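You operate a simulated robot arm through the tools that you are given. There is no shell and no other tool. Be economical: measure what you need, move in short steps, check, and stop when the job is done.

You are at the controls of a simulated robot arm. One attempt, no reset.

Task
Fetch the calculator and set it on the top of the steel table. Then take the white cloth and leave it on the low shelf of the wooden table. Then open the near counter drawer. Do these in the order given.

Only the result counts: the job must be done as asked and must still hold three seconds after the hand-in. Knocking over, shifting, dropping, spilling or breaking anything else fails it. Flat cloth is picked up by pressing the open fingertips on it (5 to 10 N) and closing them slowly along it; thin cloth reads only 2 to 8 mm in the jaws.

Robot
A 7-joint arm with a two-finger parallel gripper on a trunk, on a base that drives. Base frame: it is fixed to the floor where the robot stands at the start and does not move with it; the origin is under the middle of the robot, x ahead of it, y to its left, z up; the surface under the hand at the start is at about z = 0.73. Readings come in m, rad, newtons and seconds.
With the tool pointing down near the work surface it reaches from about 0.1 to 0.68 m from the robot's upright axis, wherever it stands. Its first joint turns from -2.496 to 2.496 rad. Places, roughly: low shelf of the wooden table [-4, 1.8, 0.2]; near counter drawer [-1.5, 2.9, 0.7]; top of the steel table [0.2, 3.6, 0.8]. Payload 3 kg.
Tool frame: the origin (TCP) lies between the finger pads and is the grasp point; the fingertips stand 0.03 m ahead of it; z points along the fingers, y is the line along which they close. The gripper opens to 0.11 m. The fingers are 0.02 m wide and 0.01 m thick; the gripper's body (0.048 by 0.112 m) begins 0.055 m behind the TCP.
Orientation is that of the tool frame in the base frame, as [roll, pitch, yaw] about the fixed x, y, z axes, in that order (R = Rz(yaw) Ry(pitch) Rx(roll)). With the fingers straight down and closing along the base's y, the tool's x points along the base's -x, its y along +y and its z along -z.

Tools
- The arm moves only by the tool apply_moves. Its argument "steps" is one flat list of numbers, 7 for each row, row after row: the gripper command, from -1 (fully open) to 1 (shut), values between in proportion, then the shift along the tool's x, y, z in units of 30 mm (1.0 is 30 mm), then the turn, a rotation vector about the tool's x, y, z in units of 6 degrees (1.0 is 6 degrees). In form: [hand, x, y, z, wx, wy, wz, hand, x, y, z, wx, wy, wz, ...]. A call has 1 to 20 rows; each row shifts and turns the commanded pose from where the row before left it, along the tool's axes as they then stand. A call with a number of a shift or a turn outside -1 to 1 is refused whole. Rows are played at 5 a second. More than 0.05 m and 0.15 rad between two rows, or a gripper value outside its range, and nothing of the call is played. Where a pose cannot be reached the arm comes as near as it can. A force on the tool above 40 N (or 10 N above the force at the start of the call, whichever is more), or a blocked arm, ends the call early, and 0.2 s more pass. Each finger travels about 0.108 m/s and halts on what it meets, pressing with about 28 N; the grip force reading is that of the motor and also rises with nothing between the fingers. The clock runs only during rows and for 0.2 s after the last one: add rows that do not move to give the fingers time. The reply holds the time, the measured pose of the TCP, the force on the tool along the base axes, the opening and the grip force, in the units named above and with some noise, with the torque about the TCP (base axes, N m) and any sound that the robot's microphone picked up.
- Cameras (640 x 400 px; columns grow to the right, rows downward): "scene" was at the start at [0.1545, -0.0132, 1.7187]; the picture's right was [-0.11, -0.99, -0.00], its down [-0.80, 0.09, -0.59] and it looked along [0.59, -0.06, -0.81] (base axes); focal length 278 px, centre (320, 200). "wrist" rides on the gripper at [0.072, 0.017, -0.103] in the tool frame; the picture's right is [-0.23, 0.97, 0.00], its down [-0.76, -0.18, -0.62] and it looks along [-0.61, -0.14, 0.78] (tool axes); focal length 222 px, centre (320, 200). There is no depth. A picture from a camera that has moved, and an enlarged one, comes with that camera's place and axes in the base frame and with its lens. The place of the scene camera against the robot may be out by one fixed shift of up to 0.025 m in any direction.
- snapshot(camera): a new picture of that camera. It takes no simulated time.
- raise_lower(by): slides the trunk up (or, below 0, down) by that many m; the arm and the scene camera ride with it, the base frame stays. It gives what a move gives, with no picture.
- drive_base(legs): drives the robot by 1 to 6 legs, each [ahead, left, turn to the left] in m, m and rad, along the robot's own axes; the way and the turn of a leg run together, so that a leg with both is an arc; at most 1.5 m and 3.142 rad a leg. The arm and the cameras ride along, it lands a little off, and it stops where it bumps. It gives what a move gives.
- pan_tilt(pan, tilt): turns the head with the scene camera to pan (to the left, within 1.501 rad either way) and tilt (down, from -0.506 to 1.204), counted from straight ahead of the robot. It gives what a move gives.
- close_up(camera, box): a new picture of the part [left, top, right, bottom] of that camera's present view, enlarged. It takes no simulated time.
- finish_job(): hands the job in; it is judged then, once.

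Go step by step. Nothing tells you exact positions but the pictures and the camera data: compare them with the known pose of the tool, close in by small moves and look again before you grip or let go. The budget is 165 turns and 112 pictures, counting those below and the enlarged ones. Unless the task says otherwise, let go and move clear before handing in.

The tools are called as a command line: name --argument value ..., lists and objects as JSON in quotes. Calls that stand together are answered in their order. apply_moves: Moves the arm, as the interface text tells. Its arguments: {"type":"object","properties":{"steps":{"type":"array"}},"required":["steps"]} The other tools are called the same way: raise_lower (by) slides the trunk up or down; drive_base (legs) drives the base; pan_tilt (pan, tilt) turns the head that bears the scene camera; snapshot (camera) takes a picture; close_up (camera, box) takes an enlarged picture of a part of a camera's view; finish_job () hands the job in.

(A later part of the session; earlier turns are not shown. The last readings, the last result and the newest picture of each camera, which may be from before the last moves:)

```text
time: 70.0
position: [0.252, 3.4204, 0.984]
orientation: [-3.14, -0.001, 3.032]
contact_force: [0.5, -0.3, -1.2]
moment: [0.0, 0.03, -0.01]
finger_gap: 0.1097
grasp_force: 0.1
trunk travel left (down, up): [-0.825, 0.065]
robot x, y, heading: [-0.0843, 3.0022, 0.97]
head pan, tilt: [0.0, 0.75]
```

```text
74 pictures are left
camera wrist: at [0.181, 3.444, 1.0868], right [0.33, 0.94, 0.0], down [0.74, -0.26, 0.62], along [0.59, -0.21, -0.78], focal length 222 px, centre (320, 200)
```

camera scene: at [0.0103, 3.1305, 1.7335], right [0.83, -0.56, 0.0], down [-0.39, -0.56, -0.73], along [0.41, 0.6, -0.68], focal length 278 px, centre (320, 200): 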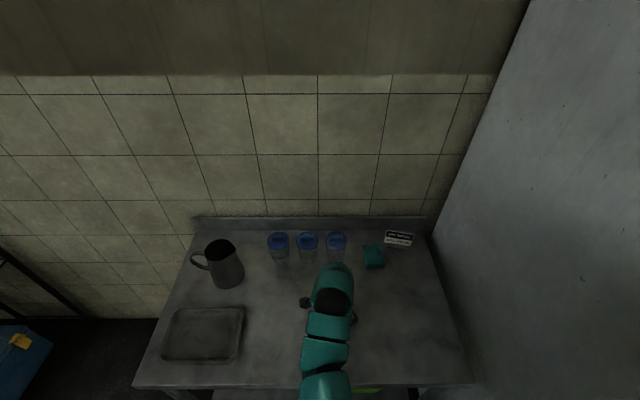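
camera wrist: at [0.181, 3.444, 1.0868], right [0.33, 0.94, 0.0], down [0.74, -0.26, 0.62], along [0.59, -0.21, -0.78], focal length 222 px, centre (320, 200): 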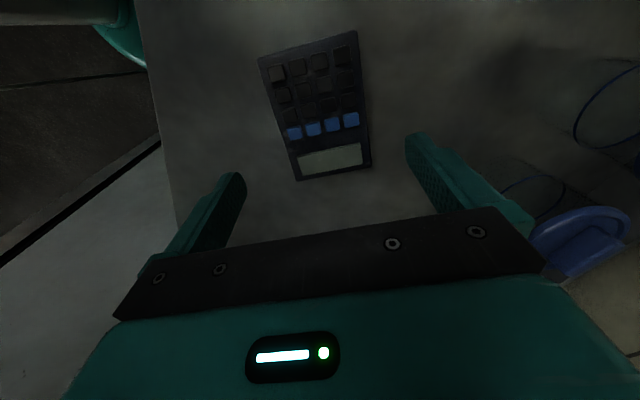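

Calculator placed. I tuck the arm back, back off, and check what the white thing on the barrel in the room is.

apply_moves --steps '[-1, -0.3, -0.94, 0, 0, 0, 0, -1, -0.3, -0.94, 0, 0, 0, 0, -1, -0.3, -0.94, 0, 0, 0, 0, -1, -0.3, -0.94, 0, 0, 0, 0, -1, -0.3, -0.94, 0, 0, 0, 0]'

drive_base --legs '[[-0.42, 0, 0], [0, 0, 1.3]]'

pan_tilt --pan 0.9 --tilt 0.5

snapshot --camera "scene"

```text
time: 71.2
position: [0.2843, 3.2757, 0.9837]
orientation: [-3.141, 0.0, 3.032]
contact_force: [0.0, 0.7, 0.1]
moment: [0.0, -0.03, -0.01]
finger_gap: 0.11
grasp_force: 0.0
trunk travel left (down, up): [-0.825, 0.065]
robot x, y, heading: [-0.0881, 3.0011, 0.972]
head pan, tilt: [0.0, 0.75]
```

```text
time: 77.0
position: [-0.4942, 3.0714, 0.9828]
orientation: [-3.141, -0.001, -1.947]
contact_force: [-0.2, -1.2, -0.7]
moment: [-0.04, 0.01, -0.01]
finger_gap: 0.11
grasp_force: 0.1
trunk travel left (down, up): [-0.825, 0.065]
robot x, y, heading: [-0.326, 2.6435, 2.274]
head pan, tilt: [0.0, 0.75]
```

```text
time: 78.2
position: [-0.4932, 3.0703, 0.985]
orientation: [-3.137, -0.003, -1.947]
contact_force: [-0.4, 0.6, -0.7]
moment: [-0.04, 0.03, -0.01]
finger_gap: 0.1099
grasp_force: 0.1
trunk travel left (down, up): [-0.825, 0.065]
robot x, y, heading: [-0.3227, 2.6394, 2.273]
head pan, tilt: [0.901, 0.499]
```

```text
73 pictures are left
camera scene: at [-0.4654, 2.6959, 1.7555], right [-0.03, 1.0, 0.0], down [0.48, 0.02, -0.88], along [-0.88, -0.03, -0.48], focal length 278 px, centre (320, 200)
```

scene: 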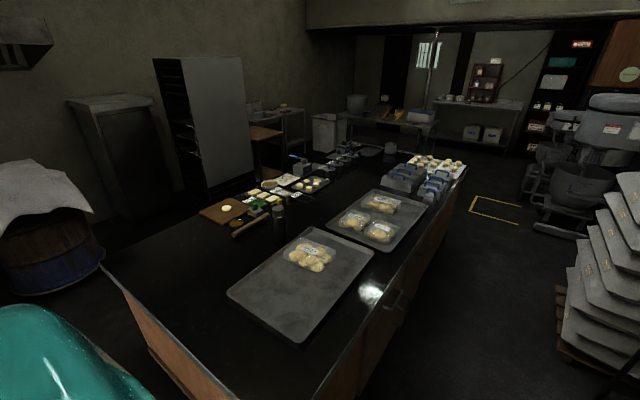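

Let me zoom in on the barrel, the counter, and the wooden table.

close_up --camera "scene" --box '[0, 130, 160, 300]'

close_up --camera "scene" --box '[180, 90, 360, 240]'

close_up --camera "scene" --box '[340, 110, 490, 260]'

```text
2.35 times, centred on (80, 215) of scene
camera zoom: at [-0.4654, 2.6959, 1.7555], right [-0.03, 1.0, 0.0], down [0.48, 0.02, -0.88], along [-0.88, -0.03, -0.48], focal length 653 px, centre (885, 165)
```

zoom: 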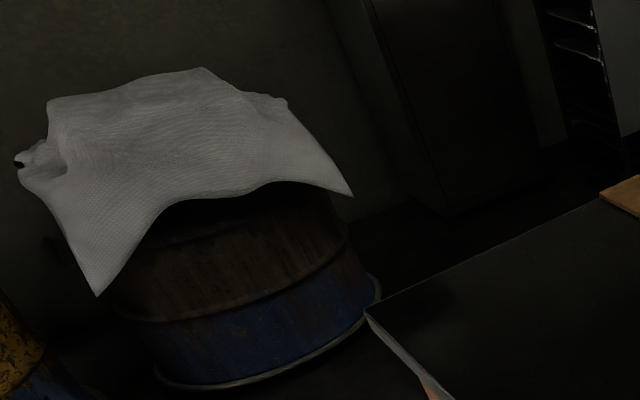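

```text
2.67 times, centred on (270, 165) of scene
camera zoom: at [-0.4654, 2.6959, 1.7555], right [-0.03, 1.0, 0.0], down [0.48, 0.02, -0.88], along [-0.88, -0.03, -0.48], focal length 740 px, centre (453, 293)
```

zoom: 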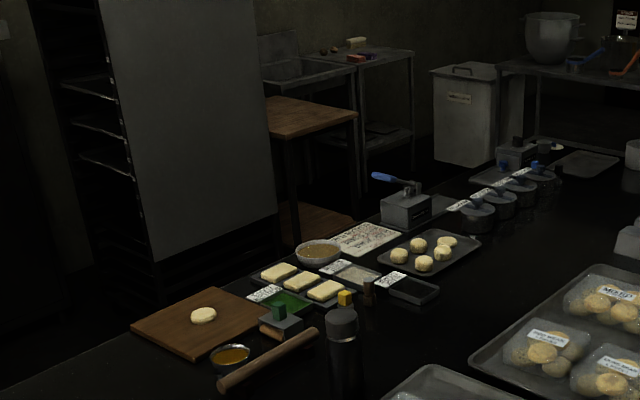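

```text
2.67 times, centred on (415, 185) of scene
camera zoom: at [-0.4654, 2.6959, 1.7555], right [-0.03, 1.0, 0.0], down [0.48, 0.02, -0.88], along [-0.88, -0.03, -0.48], focal length 740 px, centre (67, 240)
```

zoom: 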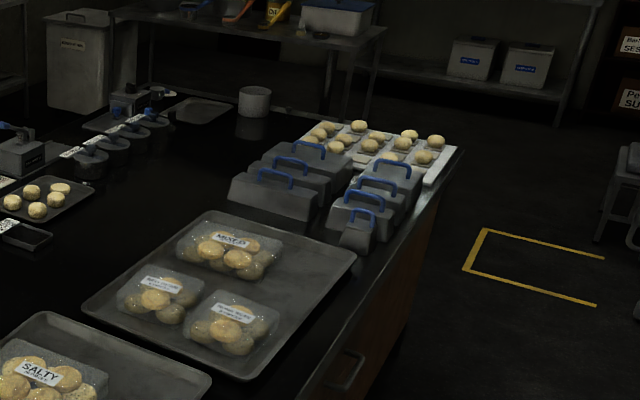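

The white cloth draped over the barrel, near (-2.2, 0.4), is the thin white cloth. I back off, turn and drive around the counter end toward it.

drive_base --legs '[[-0.4, 0, 0], [0, 0, 1.746], [1.08, 0, 0]]'

pan_tilt --pan -0.1 --tilt 0.5

snapshot --camera "scene"

```text
time: 90.0
position: [-1.161, 1.2917, 0.9852]
orientation: [-3.139, -0.002, -0.227]
contact_force: [0.0, -0.1, 0.0]
moment: [-0.02, -0.01, 0.02]
finger_gap: 0.1099
grasp_force: 0.0
trunk travel left (down, up): [-0.825, 0.065]
robot x, y, heading: [-0.7593, 1.522, -2.285]
head pan, tilt: [0.901, 0.499]
```

```text
time: 91.3
position: [-1.1593, 1.2931, 0.9844]
orientation: [-3.14, -0.001, -0.226]
contact_force: [-0.6, -0.5, 0.1]
moment: [0.0, -0.03, 0.01]
finger_gap: 0.1102
grasp_force: 0.1
trunk travel left (down, up): [-0.825, 0.065]
robot x, y, heading: [-0.763, 1.5245, -2.29]
head pan, tilt: [-0.099, 0.499]
```

```text
69 pictures are left
camera scene: at [-0.88, 1.395, 1.7555], right [-0.69, 0.73, 0.0], down [0.35, 0.33, -0.88], along [-0.64, -0.6, -0.48], focal length 278 px, centre (320, 200)
```

scene: 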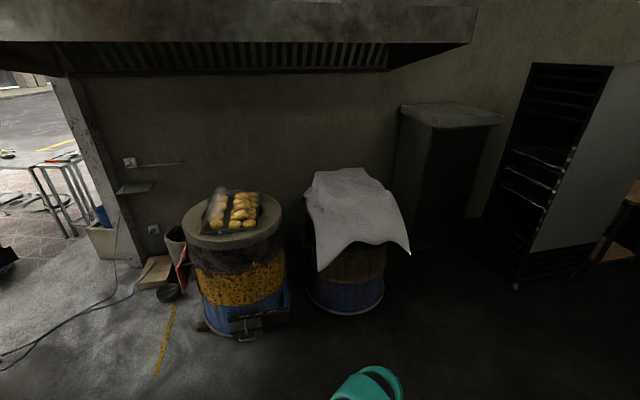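

The barrel with the draped white cloth is at about (-2.25, 0.42). I approach it straight on.

drive_base --legs '[[0, 0, -0.2], [0.95, 0, 0]]'

pan_tilt --pan 0.0 --tilt 0.8

snapshot --camera "scene"

snapshot --camera "wrist"

```text
time: 97.0
position: [-1.9602, 0.8093, 0.9849]
orientation: [-3.14, -0.001, -0.441]
contact_force: [-0.1, 0.6, 0.6]
moment: [0.01, 0.02, -0.01]
finger_gap: 0.1101
grasp_force: 0.1
trunk travel left (down, up): [-0.825, 0.065]
robot x, y, heading: [-1.5181, 0.9519, -2.497]
head pan, tilt: [-0.099, 0.499]
```

```text
time: 97.8
position: [-1.9587, 0.8111, 0.9839]
orientation: [-3.141, -0.002, -0.442]
contact_force: [-1.0, 0.0, 0.5]
moment: [0.01, 0.02, 0.01]
finger_gap: 0.11
grasp_force: 0.1
trunk travel left (down, up): [-0.825, 0.065]
robot x, y, heading: [-1.522, 0.9553, -2.504]
head pan, tilt: [0.0, 0.799]
```

```text
68 pictures are left
camera scene: at [-1.6488, 0.8504, 1.7296], right [-0.6, 0.8, 0.0], down [0.57, 0.43, -0.7], along [-0.56, -0.42, -0.72], focal length 278 px, centre (320, 200)
```

scene: 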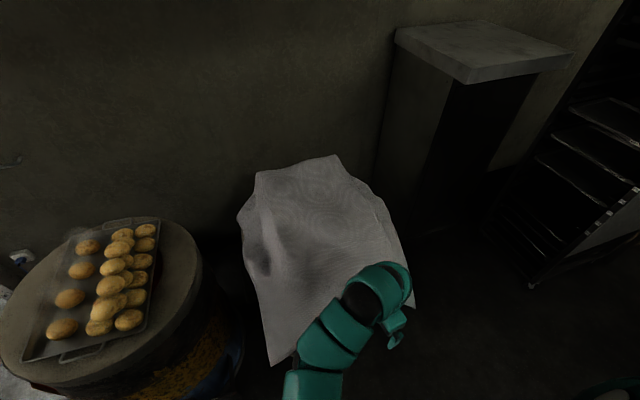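

```text
67 pictures are left
camera wrist: at [-1.9011, 0.7627, 1.0879], right [-0.62, -0.78, 0.0], down [-0.61, 0.49, 0.62], along [-0.49, 0.39, -0.78], focal length 222 px, centre (320, 200)
```

wrist: 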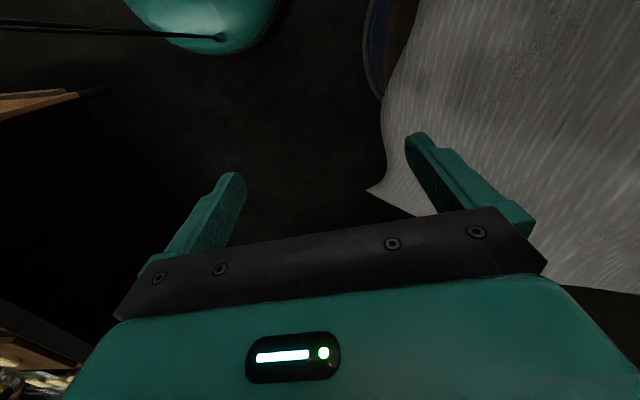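

The cloth's flat top is centred near (-2.25, 0.38). I drive 0.28 m closer and set the hand over it.

drive_base --legs '[[0.28, 0, 0]]'

snapshot --camera "scene"

```text
time: 99.5
position: [-2.1246, 0.6804, 0.9851]
orientation: [-3.136, -0.01, -0.433]
contact_force: [9.1, 9.7, 13.2]
moment: [-0.41, 0.23, 0.13]
finger_gap: 0.1036
grasp_force: 0.0
trunk travel left (down, up): [-0.825, 0.065]
robot x, y, heading: [-1.6914, 0.8233, -2.492]
head pan, tilt: [0.0, 0.799]
stopped in leg 1: the force on the tool passed its limit at 67 N (the readings are from after the stop); the commanded pose is now the measured one
```

```text
66 pictures are left
camera scene: at [-1.8174, 0.7239, 1.7299], right [-0.6, 0.8, 0.0], down [0.57, 0.43, -0.7], along [-0.56, -0.42, -0.72], focal length 278 px, centre (320, 200)
```

scene: 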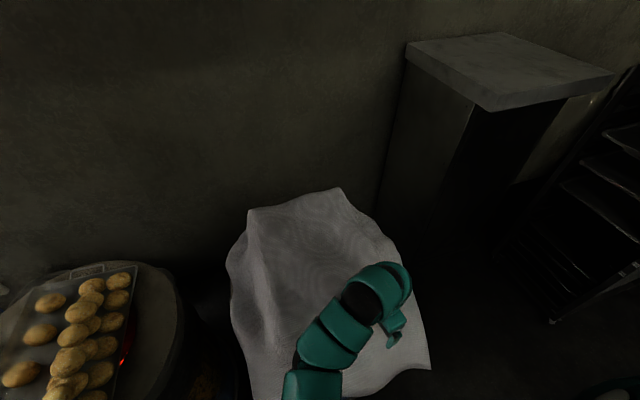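

The finger touched the barrel's edge, which is taller than I took it for. I back off gently, raise the trunk, and look.

drive_base --legs '[[-0.15, 0, 0]]'

raise_lower --by 0.06

snapshot --camera "scene"

snapshot --camera "wrist"

```text
time: 100.9
position: [-2.0055, 0.7706, 0.9849]
orientation: [-3.137, -0.011, -0.431]
contact_force: [0.0, 1.0, -0.1]
moment: [0.0, 0.01, 0.0]
finger_gap: 0.11
grasp_force: 0.1
trunk travel left (down, up): [-0.825, 0.065]
robot x, y, heading: [-1.5718, 0.911, -2.497]
head pan, tilt: [0.0, 0.799]
```

```text
time: 101.9
position: [-2.007, 0.7696, 1.0447]
orientation: [-3.137, -0.011, -0.43]
contact_force: [1.2, -0.3, -0.8]
moment: [0.03, 0.03, -0.01]
finger_gap: 0.1098
grasp_force: 0.0
trunk travel left (down, up): [-0.885, 0.005]
robot x, y, heading: [-1.5749, 0.9142, -2.494]
head pan, tilt: [0.0, 0.799]
```

```text
65 pictures are left
camera scene: at [-1.6992, 0.8123, 1.7896], right [-0.6, 0.8, 0.0], down [0.57, 0.43, -0.7], along [-0.56, -0.42, -0.72], focal length 278 px, centre (320, 200)
```

scene: 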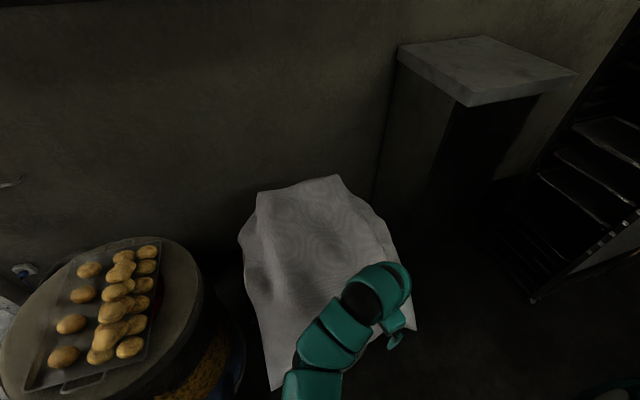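

```text
64 pictures are left
camera wrist: at [-1.9492, 0.7229, 1.1484], right [-0.61, -0.79, -0.01], down [-0.63, 0.48, 0.62], along [-0.48, 0.38, -0.79], focal length 222 px, centre (320, 200)
```

wrist: 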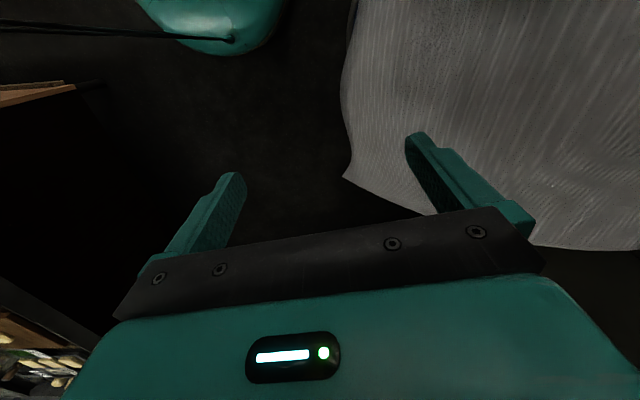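

The drape looks unchanged; its top is at about z = 0.96, centre about (-2.26, 0.40). I raise the hand more, then approach with the fingertips above it.

apply_moves --steps '[-1, 0, 0, -0.8, 0, 0, 0, -1, 0, 0, -0.8, 0, 0, 0, -1, 0, 0, -0.8, 0, 0, 0]'

drive_base --legs '[[0.08, 0, 0]]'

snapshot --camera "wrist"

```text
time: 102.7
position: [-2.0145, 0.7644, 1.0928]
orientation: [-3.133, -0.008, -0.432]
contact_force: [-0.3, -0.4, 0.2]
moment: [0.02, -0.03, 0.0]
finger_gap: 0.1099
grasp_force: 0.0
out of reach, approached as far as the arm can: row 1, 2, 3
trunk travel left (down, up): [-0.885, 0.005]
robot x, y, heading: [-1.5732, 0.9139, -2.496]
head pan, tilt: [0.0, 0.799]
```

```text
time: 103.7
position: [-2.083, 0.7142, 1.0911]
orientation: [-3.133, -0.01, -0.431]
contact_force: [0.2, -0.7, 0.4]
moment: [-0.01, -0.03, -0.01]
finger_gap: 0.1099
grasp_force: 0.1
trunk travel left (down, up): [-0.885, 0.005]
robot x, y, heading: [-1.6394, 0.8669, -2.496]
head pan, tilt: [0.0, 0.799]
```

```text
63 pictures are left
camera wrist: at [-2.0252, 0.6674, 1.196], right [-0.61, -0.79, -0.01], down [-0.62, 0.48, 0.62], along [-0.48, 0.39, -0.79], focal length 222 px, centre (320, 200)
```

wrist: 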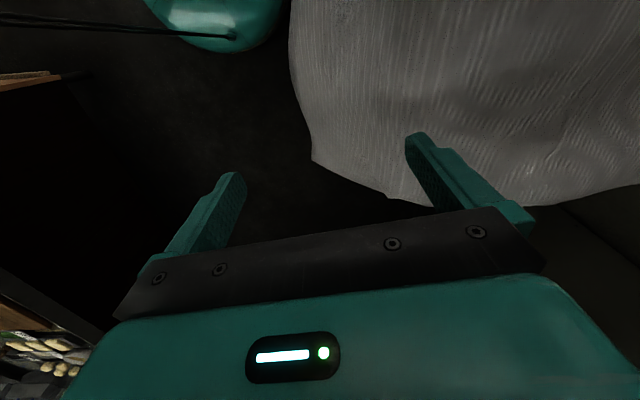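

Hand is now at 1.09, above the drape. I advance 0.1 m and extend the hand over its top.

drive_base --legs '[[0.1, 0, 0]]'

apply_moves --steps '[-1, 0.16, 1, 0, 0, 0, 0, -1, 0.16, 1, 0, 0, 0, 0, -1, 0.16, 1, 0, 0, 0, 0, -1, 0.16, 1, 0, 0, 0, 0, -1, 0.16, 1, 0, 0, 0, 0, -1, 0.16, 1, 0, 0, 0, 0, -1, 0.16, 1, 0, 0, 0, 0]'

snapshot --camera "wrist"

snapshot --camera "scene"

```text
time: 104.9
position: [-2.1619, 0.6534, 1.0919]
orientation: [-3.133, -0.007, -0.432]
contact_force: [1.0, -0.2, -0.2]
moment: [0.04, 0.0, -0.03]
finger_gap: 0.1097
grasp_force: 0.1
trunk travel left (down, up): [-0.885, 0.005]
robot x, y, heading: [-1.7208, 0.8048, -2.495]
head pan, tilt: [0.0, 0.799]
```

```text
time: 106.5
position: [-2.1649, 0.6339, 1.0902]
orientation: [-3.137, 0.001, -0.432]
contact_force: [-0.3, -0.2, 0.6]
moment: [-0.02, 0.03, 0.0]
finger_gap: 0.1099
grasp_force: 0.0
out of reach, approached as far as the arm can: row 1, 2, 3, 4, 5, 6, 7
trunk travel left (down, up): [-0.885, 0.005]
robot x, y, heading: [-1.7187, 0.8028, -2.488]
head pan, tilt: [0.0, 0.799]
```

```text
62 pictures are left
camera wrist: at [-2.1078, 0.5871, 1.1927], right [-0.61, -0.79, 0.0], down [-0.62, 0.48, 0.62], along [-0.49, 0.38, -0.78], focal length 222 px, centre (320, 200)
```

wrist: 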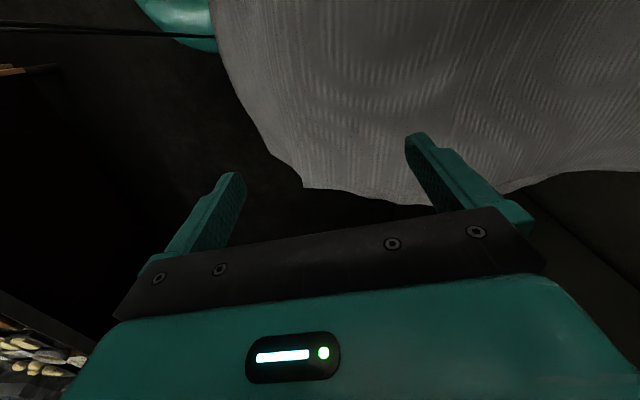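

```text
61 pictures are left
camera scene: at [-1.8456, 0.7019, 1.7896], right [-0.6, 0.8, 0.0], down [0.57, 0.43, -0.7], along [-0.56, -0.42, -0.72], focal length 278 px, centre (320, 200)
```

scene: 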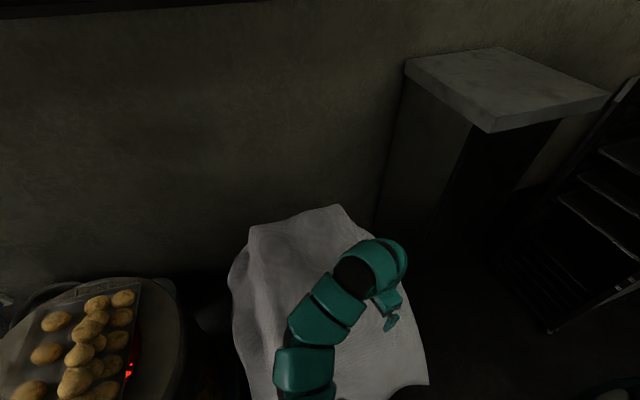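

The height limits the reach; I lower the commanded hand to about z = 1.04, where it should extend.

apply_moves --steps '[-1, 0, 0, 0.6, 0, 0, 0, -1, 0, 0, 0.6, 0, 0, 0, -1, 0, 0, 0.6, 0, 0, 0, -1, 0, 0, 0, 0, 0, 0]'

snapshot --camera "wrist"

```text
time: 107.5
position: [-2.1656, 0.6353, 1.0341]
orientation: [-3.133, -0.01, -0.431]
contact_force: [0.8, -0.2, 0.5]
moment: [0.0, -0.03, -0.03]
finger_gap: 0.1098
grasp_force: 0.0
trunk travel left (down, up): [-0.885, 0.005]
robot x, y, heading: [-1.7178, 0.8043, -2.497]
head pan, tilt: [0.0, 0.799]
```

```text
60 pictures are left
camera wrist: at [-2.1078, 0.5876, 1.1382], right [-0.61, -0.79, -0.01], down [-0.62, 0.48, 0.62], along [-0.48, 0.38, -0.79], focal length 222 px, centre (320, 200)
```

wrist: 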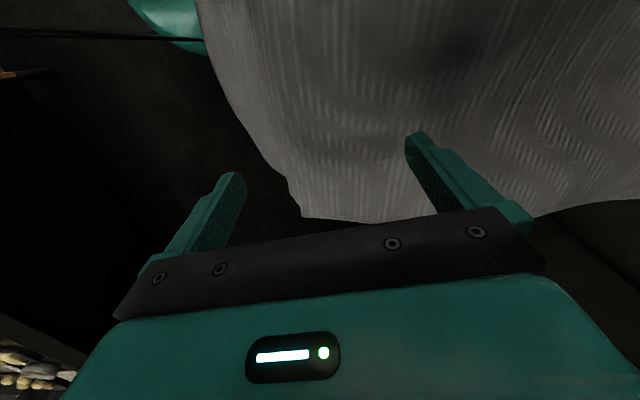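

Now I extend about 0.18 m over the top.

apply_moves --steps '[-1, 0.13, 0.8, 0, 0, 0, 0, -1, 0.13, 0.8, 0, 0, 0, 0, -1, 0.13, 0.8, 0, 0, 0, 0, -1, 0.13, 0.8, 0, 0, 0, 0, -1, 0.13, 0.8, 0, 0, 0, 0, -1, 0.13, 0.8, 0, 0, 0, 0, -1, 0.13, 0.8, 0, 0, 0, 0]'

snapshot --camera "wrist"

snapshot --camera "scene"

```text
time: 109.1
position: [-2.212, 0.4704, 1.0317]
orientation: [-3.133, -0.01, -0.431]
contact_force: [-1.2, 0.3, -0.8]
moment: [0.0, -0.03, 0.01]
finger_gap: 0.1098
grasp_force: 0.0
trunk travel left (down, up): [-0.885, 0.005]
robot x, y, heading: [-1.7199, 0.8034, -2.494]
head pan, tilt: [0.0, 0.799]
```

```text
59 pictures are left
camera wrist: at [-2.1549, 0.4235, 1.1366], right [-0.61, -0.79, -0.01], down [-0.63, 0.48, 0.62], along [-0.48, 0.38, -0.79], focal length 222 px, centre (320, 200)
```

wrist: 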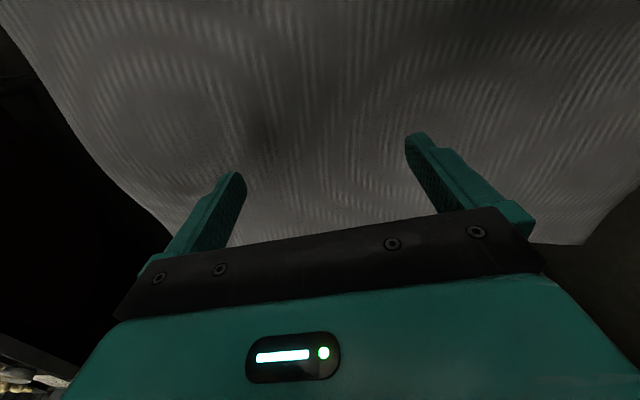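

```text
58 pictures are left
camera scene: at [-1.8465, 0.7013, 1.7895], right [-0.6, 0.8, 0.0], down [0.57, 0.43, -0.7], along [-0.56, -0.42, -0.72], focal length 278 px, centre (320, 200)
```

scene: 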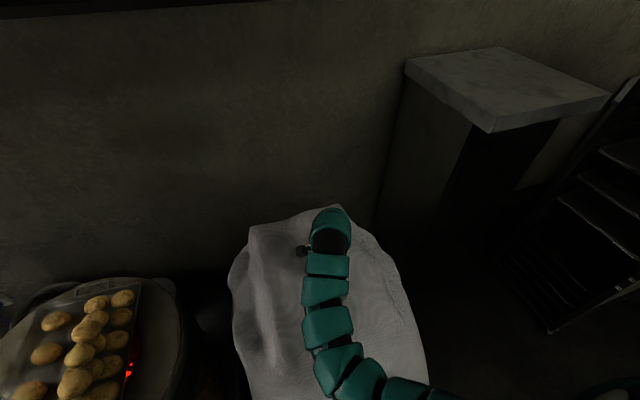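

Over the cloth's top. I lower slowly to touch it.

apply_moves --steps '[-1, 0, 0, 0.15, 0, 0, 0, -1, 0, 0, 0.15, 0, 0, 0, -1, 0, 0, 0.15, 0, 0, 0, -1, 0, 0, 0.15, 0, 0, 0, -1, 0, 0, 0.05, 0, 0, 0, -1, 0, 0, 0.05, 0, 0, 0, -1, 0, 0, 0.05, 0, 0, 0, -1, 0, 0, 0.05, 0, 0, 0, -1, 0, 0, 0.05, 0, 0, 0, -1, 0, 0, 0.05, 0, 0, 0, -1, 0, 0, 0.05, 0, 0, 0, -1, 0, 0, 0.05, 0, 0, 0, -1, 0, 0, 0.05, 0, 0, 0, -1, 0, 0, 0.05, 0, 0, 0]'

snapshot --camera "wrist"

```text
time: 112.2
position: [-2.2122, 0.4691, 1.0041]
orientation: [3.14, -0.005, -0.434]
contact_force: [5.1, 3.8, 18.6]
moment: [1.21, -0.43, -0.13]
finger_gap: 0.1102
grasp_force: 0.1
trunk travel left (down, up): [-0.885, 0.005]
robot x, y, heading: [-1.719, 0.8027, -2.492]
head pan, tilt: [0.0, 0.799]
stopped in row 14: the force on the tool passed its limit at 41 N (the readings are from after the stop); the commanded pose is now the measured one
```

```text
57 pictures are left
camera wrist: at [-2.1543, 0.4239, 1.1088], right [-0.62, -0.79, 0.0], down [-0.62, 0.48, 0.62], along [-0.49, 0.38, -0.79], focal length 222 px, centre (320, 200)
```

wrist: 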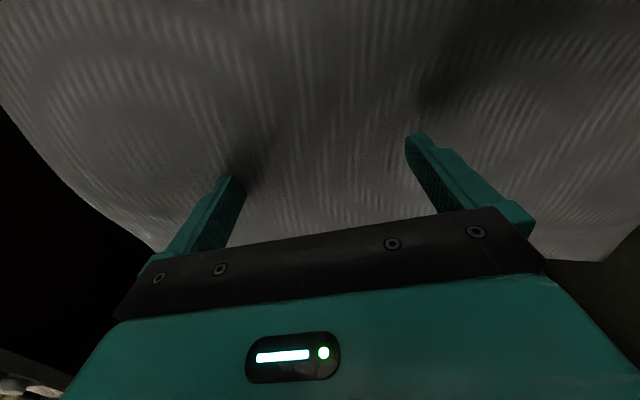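

Only the near finger touches, firmly. I ease off to a light touch and close slowly to test whether it is pinchable cloth.

apply_moves --steps '[-1, 0, 0, -0.03, 0, 0, 0, -0.9, 0, 0, 0, 0, 0, 0, -0.8, 0, 0, 0, 0, 0, 0, -0.7, 0, 0, 0, 0, 0, 0, -0.6, 0, 0, 0, 0, 0, 0, -0.5, 0, 0, 0, 0, 0, 0, -0.4, 0, 0, 0, 0, 0, 0]'

snapshot --camera "wrist"

```text
time: 113.8
position: [-2.2133, 0.4712, 1.0061]
orientation: [3.14, -0.006, -0.433]
contact_force: [4.8, 9.7, 27.6]
moment: [0.73, -0.04, 0.02]
finger_gap: 0.0814
grasp_force: 3.7
trunk travel left (down, up): [-0.885, 0.005]
robot x, y, heading: [-1.7195, 0.8016, -2.499]
head pan, tilt: [0.0, 0.799]
```

```text
56 pictures are left
camera wrist: at [-2.1538, 0.425, 1.1087], right [-0.62, -0.79, 0.0], down [-0.62, 0.48, 0.62], along [-0.49, 0.38, -0.79], focal length 222 px, centre (320, 200)
```

wrist: 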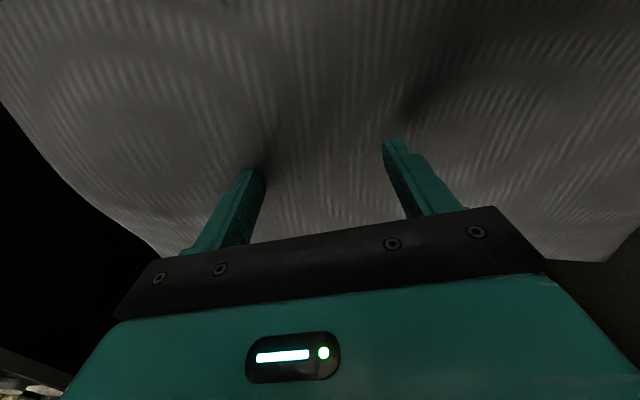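

The fingers slide over it without any wrinkle: the drape is stiff scenery, not the cloth. I lift off, retract, and back away; the folded white terry cloth on the serving table is the likely one.

apply_moves --steps '[-0.4, 0, 0, -0.5, 0, 0, 0, -0.6, 0, 0, -0.8, 0, 0, 0, -1, -0.13, -0.8, 0, 0, 0, 0, -1, -0.13, -0.8, 0, 0, 0, 0, -1, -0.13, -0.8, 0, 0, 0, 0, -1, -0.13, -0.8, 0, 0, 0, 0, -1, -0.13, -0.8, 0, 0, 0, 0, -1, -0.13, -0.8, 0, 0, 0, 0, -1, -0.13, -0.8, 0, 0, 0, 0]'

drive_base --legs '[[-0.6, 0, 0]]'

pan_tilt --pan 0.0 --tilt 0.6

snapshot --camera "scene"

```text
time: 115.8
position: [-2.167, 0.6336, 1.0431]
orientation: [-3.139, -0.007, -0.433]
contact_force: [0.2, -0.3, 1.1]
moment: [0.03, 0.01, -0.04]
finger_gap: 0.11
grasp_force: 0.0
trunk travel left (down, up): [-0.885, 0.005]
robot x, y, heading: [-1.7222, 0.8045, -2.501]
head pan, tilt: [0.0, 0.799]
```

```text
time: 119.2
position: [-1.6944, 0.986, 1.0434]
orientation: [-3.14, -0.007, -0.419]
contact_force: [0.2, -0.2, -0.1]
moment: [0.01, 0.05, 0.01]
finger_gap: 0.11
grasp_force: 0.2
trunk travel left (down, up): [-0.885, 0.005]
robot x, y, heading: [-1.2487, 1.1669, -2.48]
head pan, tilt: [0.0, 0.799]
```

```text
time: 119.9
position: [-1.695, 0.9859, 1.0425]
orientation: [-3.139, -0.007, -0.416]
contact_force: [0.2, 0.8, -0.1]
moment: [-0.01, 0.0, 0.0]
finger_gap: 0.1099
grasp_force: 0.1
trunk travel left (down, up): [-0.885, 0.005]
robot x, y, heading: [-1.246, 1.1587, -2.489]
head pan, tilt: [0.0, 0.6]
```

```text
55 pictures are left
camera scene: at [-1.3809, 1.0548, 1.8064], right [-0.61, 0.79, 0.0], down [0.45, 0.35, -0.82], along [-0.65, -0.51, -0.57], focal length 278 px, centre (320, 200)
```

scene: 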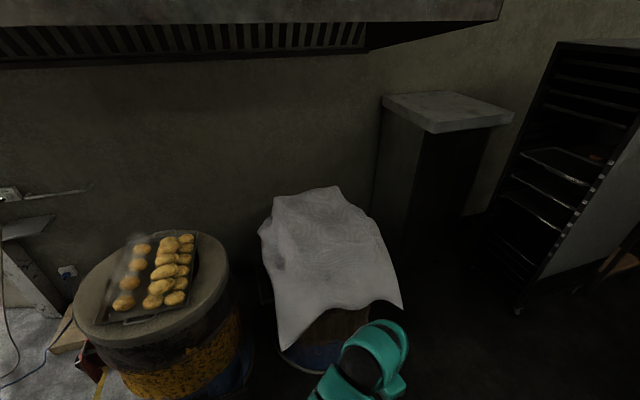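

Everything there is undisturbed. I reverse out around the trolley and will inspect the trolley on the way.

drive_base --legs '[[0, 0, -0.13], [-1.3, 0, 0], [-0.37, 0, 0], [0, 0, 1.6]]'

pan_tilt --pan -0.4 --tilt 0.8

snapshot --camera "scene"

```text
time: 132.9
position: [0.3323, 1.5763, 1.0429]
orientation: [-3.141, -0.007, 1.08]
contact_force: [0.2, -0.3, 0.1]
moment: [0.02, -0.03, 0.06]
finger_gap: 0.1099
grasp_force: 0.0
trunk travel left (down, up): [-0.885, 0.005]
robot x, y, heading: [0.1839, 2.0312, -0.978]
head pan, tilt: [0.0, 0.6]
```

```text
time: 133.8
position: [0.333, 1.5754, 1.0428]
orientation: [-3.14, -0.006, 1.079]
contact_force: [0.4, -0.7, 0.8]
moment: [-0.02, 0.02, 0.0]
finger_gap: 0.1098
grasp_force: 0.1
trunk travel left (down, up): [-0.885, 0.005]
robot x, y, heading: [0.1905, 2.0311, -0.976]
head pan, tilt: [-0.4, 0.799]
```

```text
54 pictures are left
camera scene: at [0.2485, 1.8817, 1.7896], right [-0.98, -0.19, 0.0], down [-0.14, 0.7, -0.7], along [0.13, -0.68, -0.72], focal length 278 px, centre (320, 200)
```

scene: 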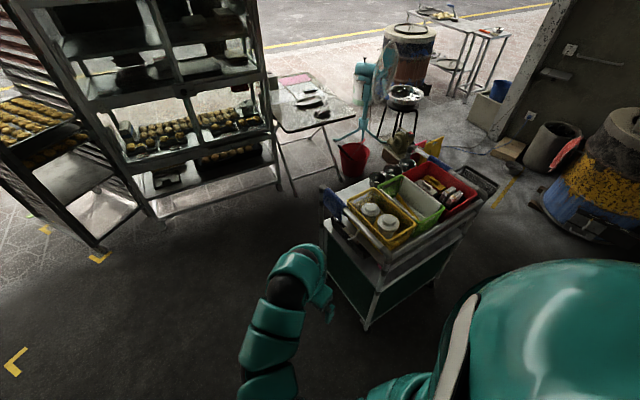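

Let me zoom at the trolley, the serving table and the outdoor table for other cloths.

close_up --camera "scene" --box '[310, 120, 510, 260]'

close_up --camera "scene" --box '[370, 0, 530, 110]'

close_up --camera "scene" --box '[250, 60, 370, 140]'

```text
2.86 times, centred on (410, 190) of scene
camera zoom: at [0.2485, 1.8817, 1.7896], right [-0.98, -0.19, 0.0], down [-0.14, 0.7, -0.7], along [0.13, -0.68, -0.72], focal length 793 px, centre (63, 229)
```

zoom: 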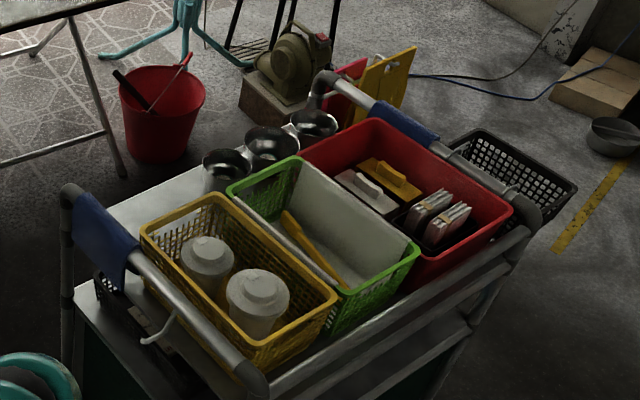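

```text
3.64 times, centred on (450, 55) of scene
camera zoom: at [0.2485, 1.8817, 1.7896], right [-0.98, -0.19, 0.0], down [-0.14, 0.7, -0.7], along [0.13, -0.68, -0.72], focal length 1009 px, centre (-153, 727)
```

zoom: 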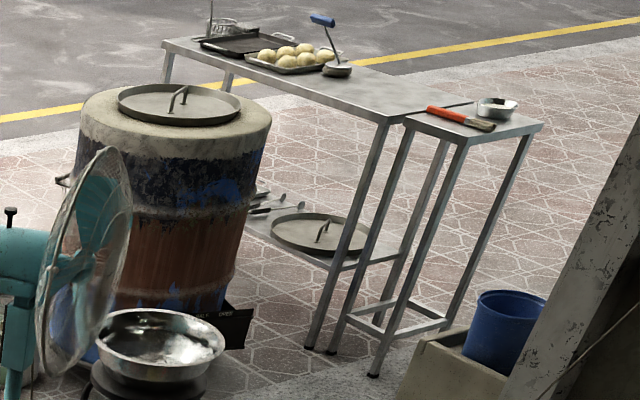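

```text
5.00 times, centred on (310, 100) of scene
camera zoom: at [0.2485, 1.8817, 1.7896], right [-0.98, -0.19, 0.0], down [-0.14, 0.7, -0.7], along [0.13, -0.68, -0.72], focal length 1388 px, centre (370, 700)
```

zoom: 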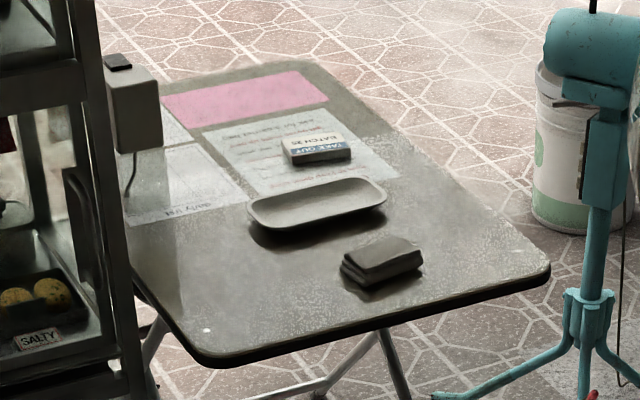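

The folded terry cloth on the serving table is the only loose white cloth. I drive to the gap entrance and face it.

drive_base --legs '[[0, 0, 0.096], [1.27, 0, 0], [0, 0, -1.42]]'

pan_tilt --pan 0.0 --tilt 0.85

snapshot --camera "scene"

```text
time: 144.3
position: [0.5761, 0.8289, 1.043]
orientation: [-3.141, -0.007, -0.277]
contact_force: [-0.3, -0.3, 0.5]
moment: [0.01, 0.01, 0.01]
finger_gap: 0.1101
grasp_force: 0.0
trunk travel left (down, up): [-0.885, 0.005]
robot x, y, heading: [0.9957, 1.069, -2.337]
head pan, tilt: [-0.4, 0.799]
```

```text
time: 145.2
position: [0.5776, 0.8308, 1.0433]
orientation: [-3.138, -0.006, -0.278]
contact_force: [-0.2, -0.2, -0.4]
moment: [0.02, 0.03, 0.01]
finger_gap: 0.1098
grasp_force: 0.1
trunk travel left (down, up): [-0.885, 0.005]
robot x, y, heading: [0.9952, 1.067, -2.34]
head pan, tilt: [0.0, 0.85]
```

```text
50 pictures are left
camera scene: at [0.8859, 0.95, 1.7856], right [-0.72, 0.7, 0.0], down [0.52, 0.54, -0.66], along [-0.46, -0.47, -0.75], focal length 278 px, centre (320, 200)
```

scene: 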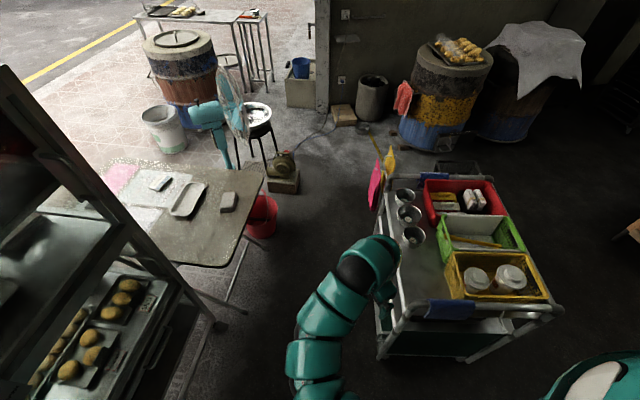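

The gap is clear. I re-enter along the same line I left by, then turn to face the cloth.

drive_base --legs '[[0, 0.072, -0.016], [0.76, 0, 0], [0, 0, 0.8]]'

snapshot --camera "scene"

snapshot --camera "wrist"

```text
time: 151.9
position: [0.3813, 0.0177, 1.0434]
orientation: [-3.142, -0.007, 0.486]
contact_force: [-0.1, -1.5, -0.3]
moment: [-0.02, 0.0, -0.01]
finger_gap: 0.1101
grasp_force: 0.0
trunk travel left (down, up): [-0.885, 0.005]
robot x, y, heading: [0.5203, 0.4776, -1.576]
head pan, tilt: [0.0, 0.85]
```

```text
49 pictures are left
camera scene: at [0.5182, 0.3155, 1.7855], right [-1.0, 0.01, 0.0], down [0.0, 0.75, -0.66], along [0.0, -0.66, -0.75], focal length 278 px, centre (320, 200)
```

scene: 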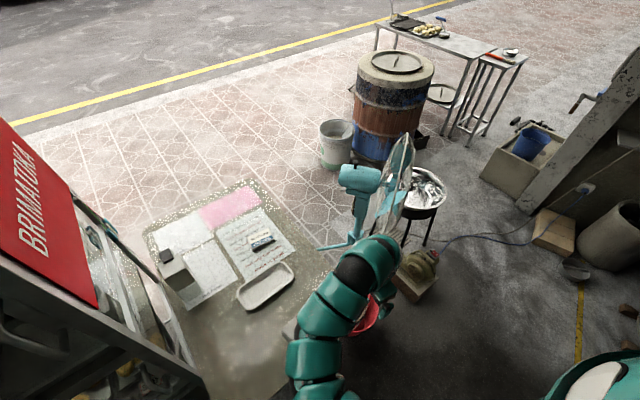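

```text
48 pictures are left
camera wrist: at [0.4522, 0.0362, 1.1468], right [0.25, -0.97, 0.0], down [-0.76, -0.2, 0.62], along [-0.6, -0.15, -0.79], focal length 222 px, centre (320, 200)
```

wrist: 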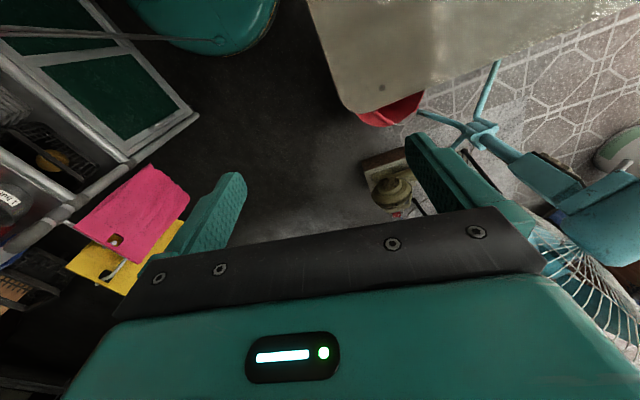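

The hand is at the table's near end; the cloth is at about (0.595, 0.024), short side along az -37°. I move over it and turn to match.

apply_moves --steps '[-1, 0.91, 0.45, 0, 0, 0, 0, -1, 0.91, 0.45, 0, 0, 0, 0, -1, 0.91, 0.45, 0, 0, 0, 0, -1, 0.91, 0.45, 0, 0, 0, 0, -1, 0.91, 0.45, 0, 0, 0, 0, -1, 0.91, 0.45, 0, 0, 0, 0, -1, 0.91, 0.45, 0, 0, 0, 0, -1, 0, 0, 0.5, 0, 0, -1, -1, 0, 0, 1, 0, 0, -1, -1, 0, 0, 1, 0, 0, -1, -1, 0, 0, 1, 0, 0, -1]'

snapshot --camera "wrist"

```text
time: 154.3
position: [0.5929, 0.0255, 0.9373]
orientation: [3.141, -0.007, 0.906]
contact_force: [0.3, 0.1, -0.1]
moment: [0.03, 0.04, -0.03]
finger_gap: 0.1099
grasp_force: 0.0
trunk travel left (down, up): [-0.885, 0.005]
robot x, y, heading: [0.5158, 0.4802, -1.577]
head pan, tilt: [0.0, 0.85]
```

```text
47 pictures are left
camera wrist: at [0.6499, 0.0718, 1.0415], right [0.63, -0.78, 0.0], down [-0.61, -0.49, 0.62], along [-0.48, -0.39, -0.79], focal length 222 px, centre (320, 200)
```

wrist: 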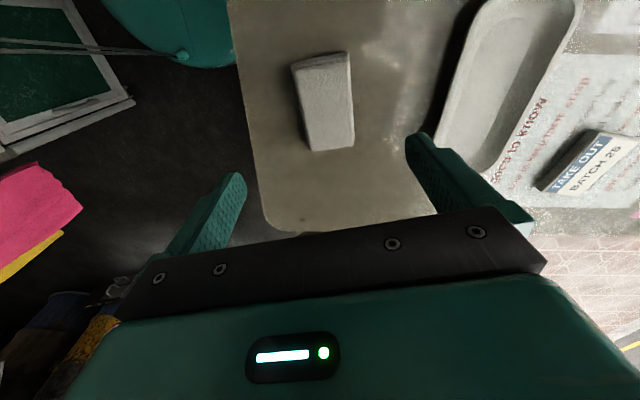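

Nicely framed. Small corrections (yaw −4°, a few mm), then lower.

apply_moves --steps '[-1, -0.3, 0.2, 0.5, 0, 0, 0.65, -1, 0, 0, 1, 0, 0, 0, -1, 0, 0, 1, 0, 0, 0, -1, 0, 0, 1, 0, 0, 0, -1, 0, 0, 1, 0, 0, 0, -1, 0, 0, 0.7, 0, 0, 0, -1, 0, 0, 0.2, 0, 0, 0, -1, 0, 0, 0.2, 0, 0, 0]'

snapshot --camera "wrist"

```text
time: 156.1
position: [0.5969, 0.0155, 0.7697]
orientation: [3.14, -0.007, 0.835]
contact_force: [0.5, -0.8, -0.3]
moment: [0.02, -0.01, 0.01]
finger_gap: 0.1099
grasp_force: 0.0
trunk travel left (down, up): [-0.885, 0.005]
robot x, y, heading: [0.5193, 0.4793, -1.577]
head pan, tilt: [0.0, 0.85]
```

```text
46 pictures are left
camera wrist: at [0.6564, 0.0564, 0.8737], right [0.57, -0.82, 0.0], down [-0.65, -0.45, 0.62], along [-0.51, -0.35, -0.79], focal length 222 px, centre (320, 200)
```

wrist: 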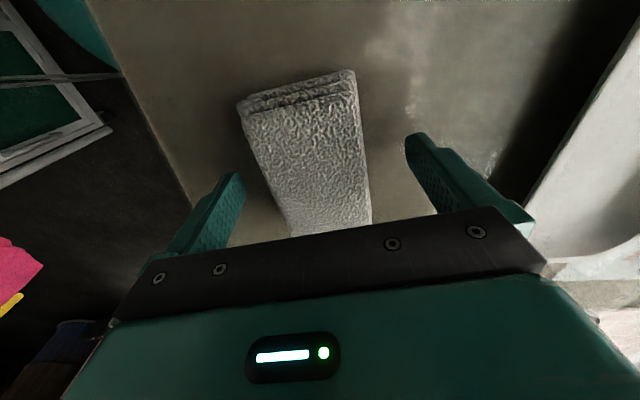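

A folded white terry cloth, centred between the fingers. I close on it and lift.

apply_moves --steps '[-0.6, 0, 0, 0.1, 0, 0, 0, -0.2, 0, 0, 0, 0, 0, 0, 0.1, 0, 0, 0, 0, 0, 0, 0.4, 0, 0, 0, 0, 0, 0, 0.7, 0, 0, 0, 0, 0, 0, 1, 0, 0, 0, 0, 0, 0, 1, 0, 0, 0, 0, 0, 0, 1, 0, 0, -0.3, 0, 0, 0, 1, 0, 0, -0.7, 0, 0, 0, 1, 0, 0, -1, 0, 0, 0, 1, 0, 0, -1, 0, 0, 0]'

snapshot --camera "wrist"

```text
time: 158.5
position: [0.5917, 0.016, 0.8591]
orientation: [3.141, -0.008, 0.837]
contact_force: [-0.1, -0.1, -0.8]
moment: [-0.03, 0.0, 0.02]
finger_gap: 0.0641
grasp_force: 27.7
trunk travel left (down, up): [-0.885, 0.005]
robot x, y, heading: [0.5143, 0.4842, -1.576]
head pan, tilt: [0.0, 0.85]
```

```text
45 pictures are left
camera wrist: at [0.6517, 0.0577, 0.9625], right [0.57, -0.82, 0.0], down [-0.65, -0.45, 0.62], along [-0.51, -0.35, -0.79], focal length 222 px, centre (320, 200)
```

wrist: 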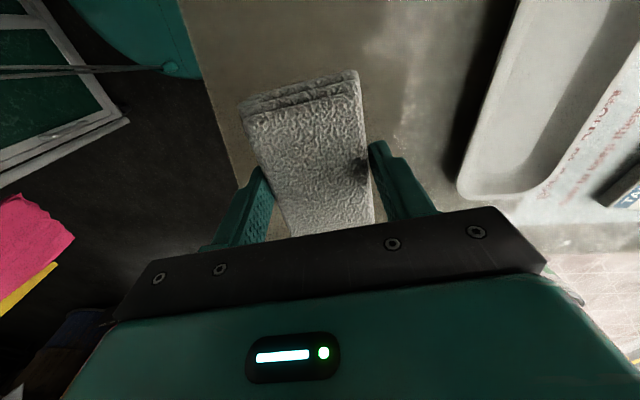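

Lifted, gripped at 64 mm. I raise it, tuck the hand as before, and leave by the reverse of the way in.

apply_moves --steps '[1, 0, 0, -1, 0, 0, 0, 1, 0, 0, -1, 0, 0, 0, 1, 0, 0, -1, 0, 0, 0, 1, 0, 0, -1, 0, 0, 0, 1, 0, 0, -1, 0, 0, 0, 1, 0, 0, -0.7, 0, 0, 0, 1, -0.78, -0.87, 0, 0, 0, 0, 1, -0.78, -0.87, 0, 0, 0, 0, 1, -0.78, -0.87, 0, 0, 0, 0, 1, -0.78, -0.87, 0, 0, 0, 0, 1, -0.78, -0.87, 0, 0, 0, 0, 1, -0.78, -0.87, 0, 0, 0, 0]'

drive_base --legs '[[0, 0, -0.8], [-0.8, 0, 0]]'

snapshot --camera "scene"

```text
time: 161.1
position: [0.3824, 0.0138, 1.024]
orientation: [3.141, -0.009, 0.837]
contact_force: [-0.6, 0.3, -1.1]
moment: [0.05, -0.02, -0.05]
finger_gap: 0.0639
grasp_force: 28.4
trunk travel left (down, up): [-0.885, 0.005]
robot x, y, heading: [0.5215, 0.4786, -1.574]
head pan, tilt: [0.0, 0.85]
```

```text
time: 167.4
position: [0.6604, 0.8035, 1.0244]
orientation: [3.141, -0.006, 0.076]
contact_force: [0.1, -0.4, -0.8]
moment: [0.03, 0.0, -0.01]
finger_gap: 0.0641
grasp_force: 28.3
trunk travel left (down, up): [-0.885, 0.005]
robot x, y, heading: [1.0728, 1.0405, -2.342]
head pan, tilt: [0.0, 0.85]
```

```text
44 pictures are left
camera scene: at [0.9703, 0.9287, 1.7856], right [-0.72, 0.69, 0.0], down [0.52, 0.54, -0.66], along [-0.46, -0.47, -0.75], focal length 278 px, centre (320, 200)
```

scene: 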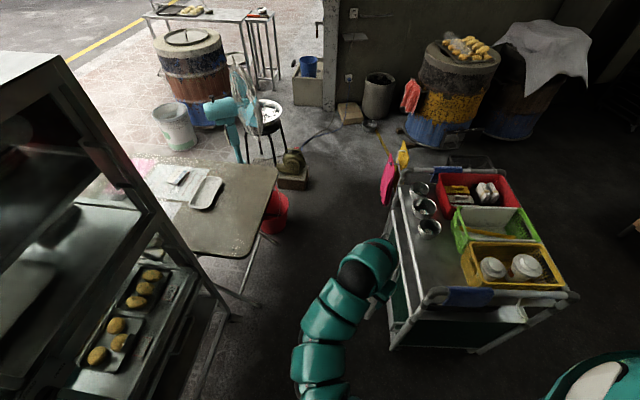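

Clear of the gap with the cloth. I drive around the trolley toward the aisle on the far side of the counter.

drive_base --legs '[[0, 0, -1.649], [1.32, 0, 0], [0, 0, 1.405], [1.3, 0, 0], [0.46, 0, 0]]'

pan_tilt --pan -0.95 --tilt 0.6

snapshot --camera "scene"

```text
time: 189.9
position: [-1.762, 0.8638, 1.0239]
orientation: [-3.141, -0.006, -0.156]
contact_force: [-0.9, -0.7, -0.4]
moment: [0.01, 0.0, -0.03]
finger_gap: 0.0643
grasp_force: 27.6
trunk travel left (down, up): [-0.885, 0.005]
robot x, y, heading: [-1.2951, 1.0049, -2.579]
head pan, tilt: [0.0, 0.85]
```

```text
time: 191.1
position: [-1.7616, 0.8635, 1.024]
orientation: [-3.141, -0.007, -0.155]
contact_force: [-0.4, 0.5, 0.0]
moment: [0.01, 0.03, 0.03]
finger_gap: 0.0641
grasp_force: 28.1
trunk travel left (down, up): [-0.885, 0.005]
robot x, y, heading: [-1.2978, 1.0058, -2.568]
head pan, tilt: [-0.949, 0.6]
```

```text
43 pictures are left
camera scene: at [-1.4464, 0.9886, 1.8064], right [0.37, 0.93, 0.0], down [0.53, -0.21, -0.82], along [-0.77, 0.3, -0.57], focal length 278 px, centre (320, 200)
```

scene: 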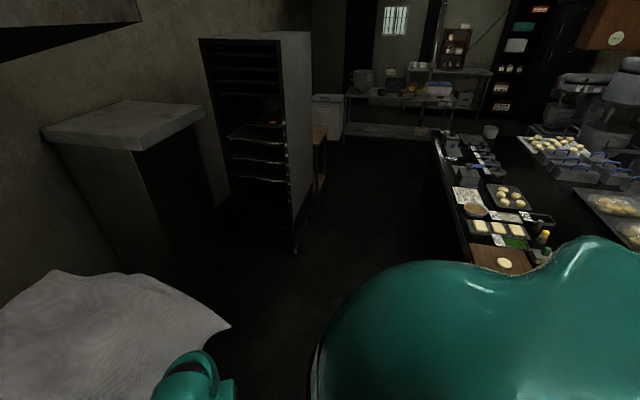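

The aisle is open; the wooden table stands just beyond the tall rack. I turn and drive up the aisle.

drive_base --legs '[[0, 0, -1.105], [1.5, 0, 0]]'

pan_tilt --pan 0.35 --tilt 0.6

snapshot --camera "scene"

```text
time: 201.2
position: [-2.9308, 2.0855, 1.0232]
orientation: [3.141, -0.008, -1.249]
contact_force: [-1.3, 0.1, -1.6]
moment: [-0.01, 0.02, -0.01]
finger_gap: 0.0639
grasp_force: 27.7
trunk travel left (down, up): [-0.885, 0.005]
robot x, y, heading: [-2.5866, 1.7407, 2.62]
head pan, tilt: [-0.949, 0.6]
```

```text
time: 202.7
position: [-2.9305, 2.0859, 1.023]
orientation: [3.14, -0.008, -1.249]
contact_force: [-0.5, -0.7, -0.3]
moment: [0.03, 0.0, 0.02]
finger_gap: 0.0642
grasp_force: 28.0
trunk travel left (down, up): [-0.885, 0.005]
robot x, y, heading: [-2.5942, 1.7424, 2.619]
head pan, tilt: [0.351, 0.6]
```

```text
42 pictures are left
camera scene: at [-2.7482, 1.7893, 1.8064], right [0.17, 0.99, 0.0], down [0.56, -0.1, -0.83], along [-0.81, 0.14, -0.56], focal length 278 px, centre (320, 200)
```

scene: 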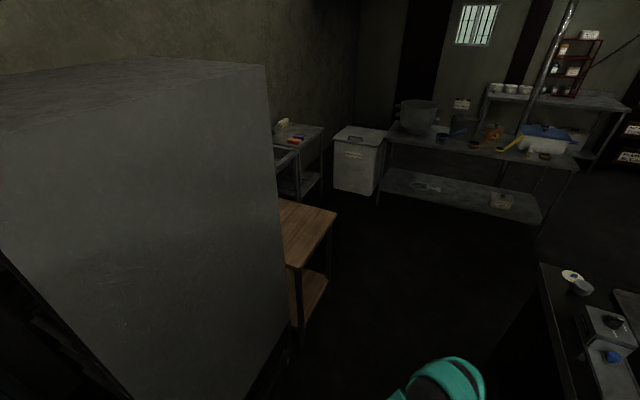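

The wooden table's front edge runs from about (-3.70, 1.81) to (-4.09, 2.13). I drive to stand about 0.5 m in front of it and face it.

drive_base --legs '[[0, 0, -0.036], [1.17, 0, 0], [0, 0, 1.486]]'

pan_tilt --pan 0.0 --tilt 0.9

snapshot --camera "scene"

```text
time: 212.7
position: [-3.9947, 2.0972, 1.0232]
orientation: [3.141, -0.008, 0.172]
contact_force: [-0.5, 0.1, -0.3]
moment: [0.03, 0.02, 0.0]
finger_gap: 0.0641
grasp_force: 28.1
trunk travel left (down, up): [-0.885, 0.005]
robot x, y, heading: [-3.6012, 2.3797, -2.244]
head pan, tilt: [0.351, 0.6]
```

```text
time: 213.6
position: [-3.9939, 2.0972, 1.0242]
orientation: [-3.141, -0.006, 0.172]
contact_force: [0.4, 0.3, -1.0]
moment: [0.01, -0.04, -0.03]
finger_gap: 0.0641
grasp_force: 28.2
trunk travel left (down, up): [-0.885, 0.005]
robot x, y, heading: [-3.601, 2.3799, -2.247]
head pan, tilt: [0.0, 0.901]
```

```text
41 pictures are left
camera scene: at [-3.6966, 2.2528, 1.7817], right [-0.78, 0.62, 0.0], down [0.49, 0.61, -0.62], along [-0.39, -0.49, -0.78], focal length 278 px, centre (320, 200)
```

scene: 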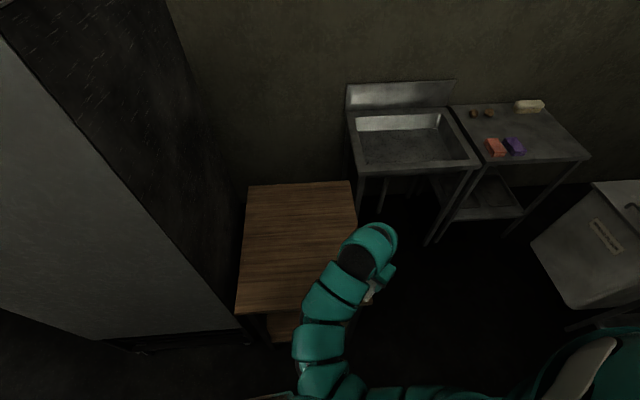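

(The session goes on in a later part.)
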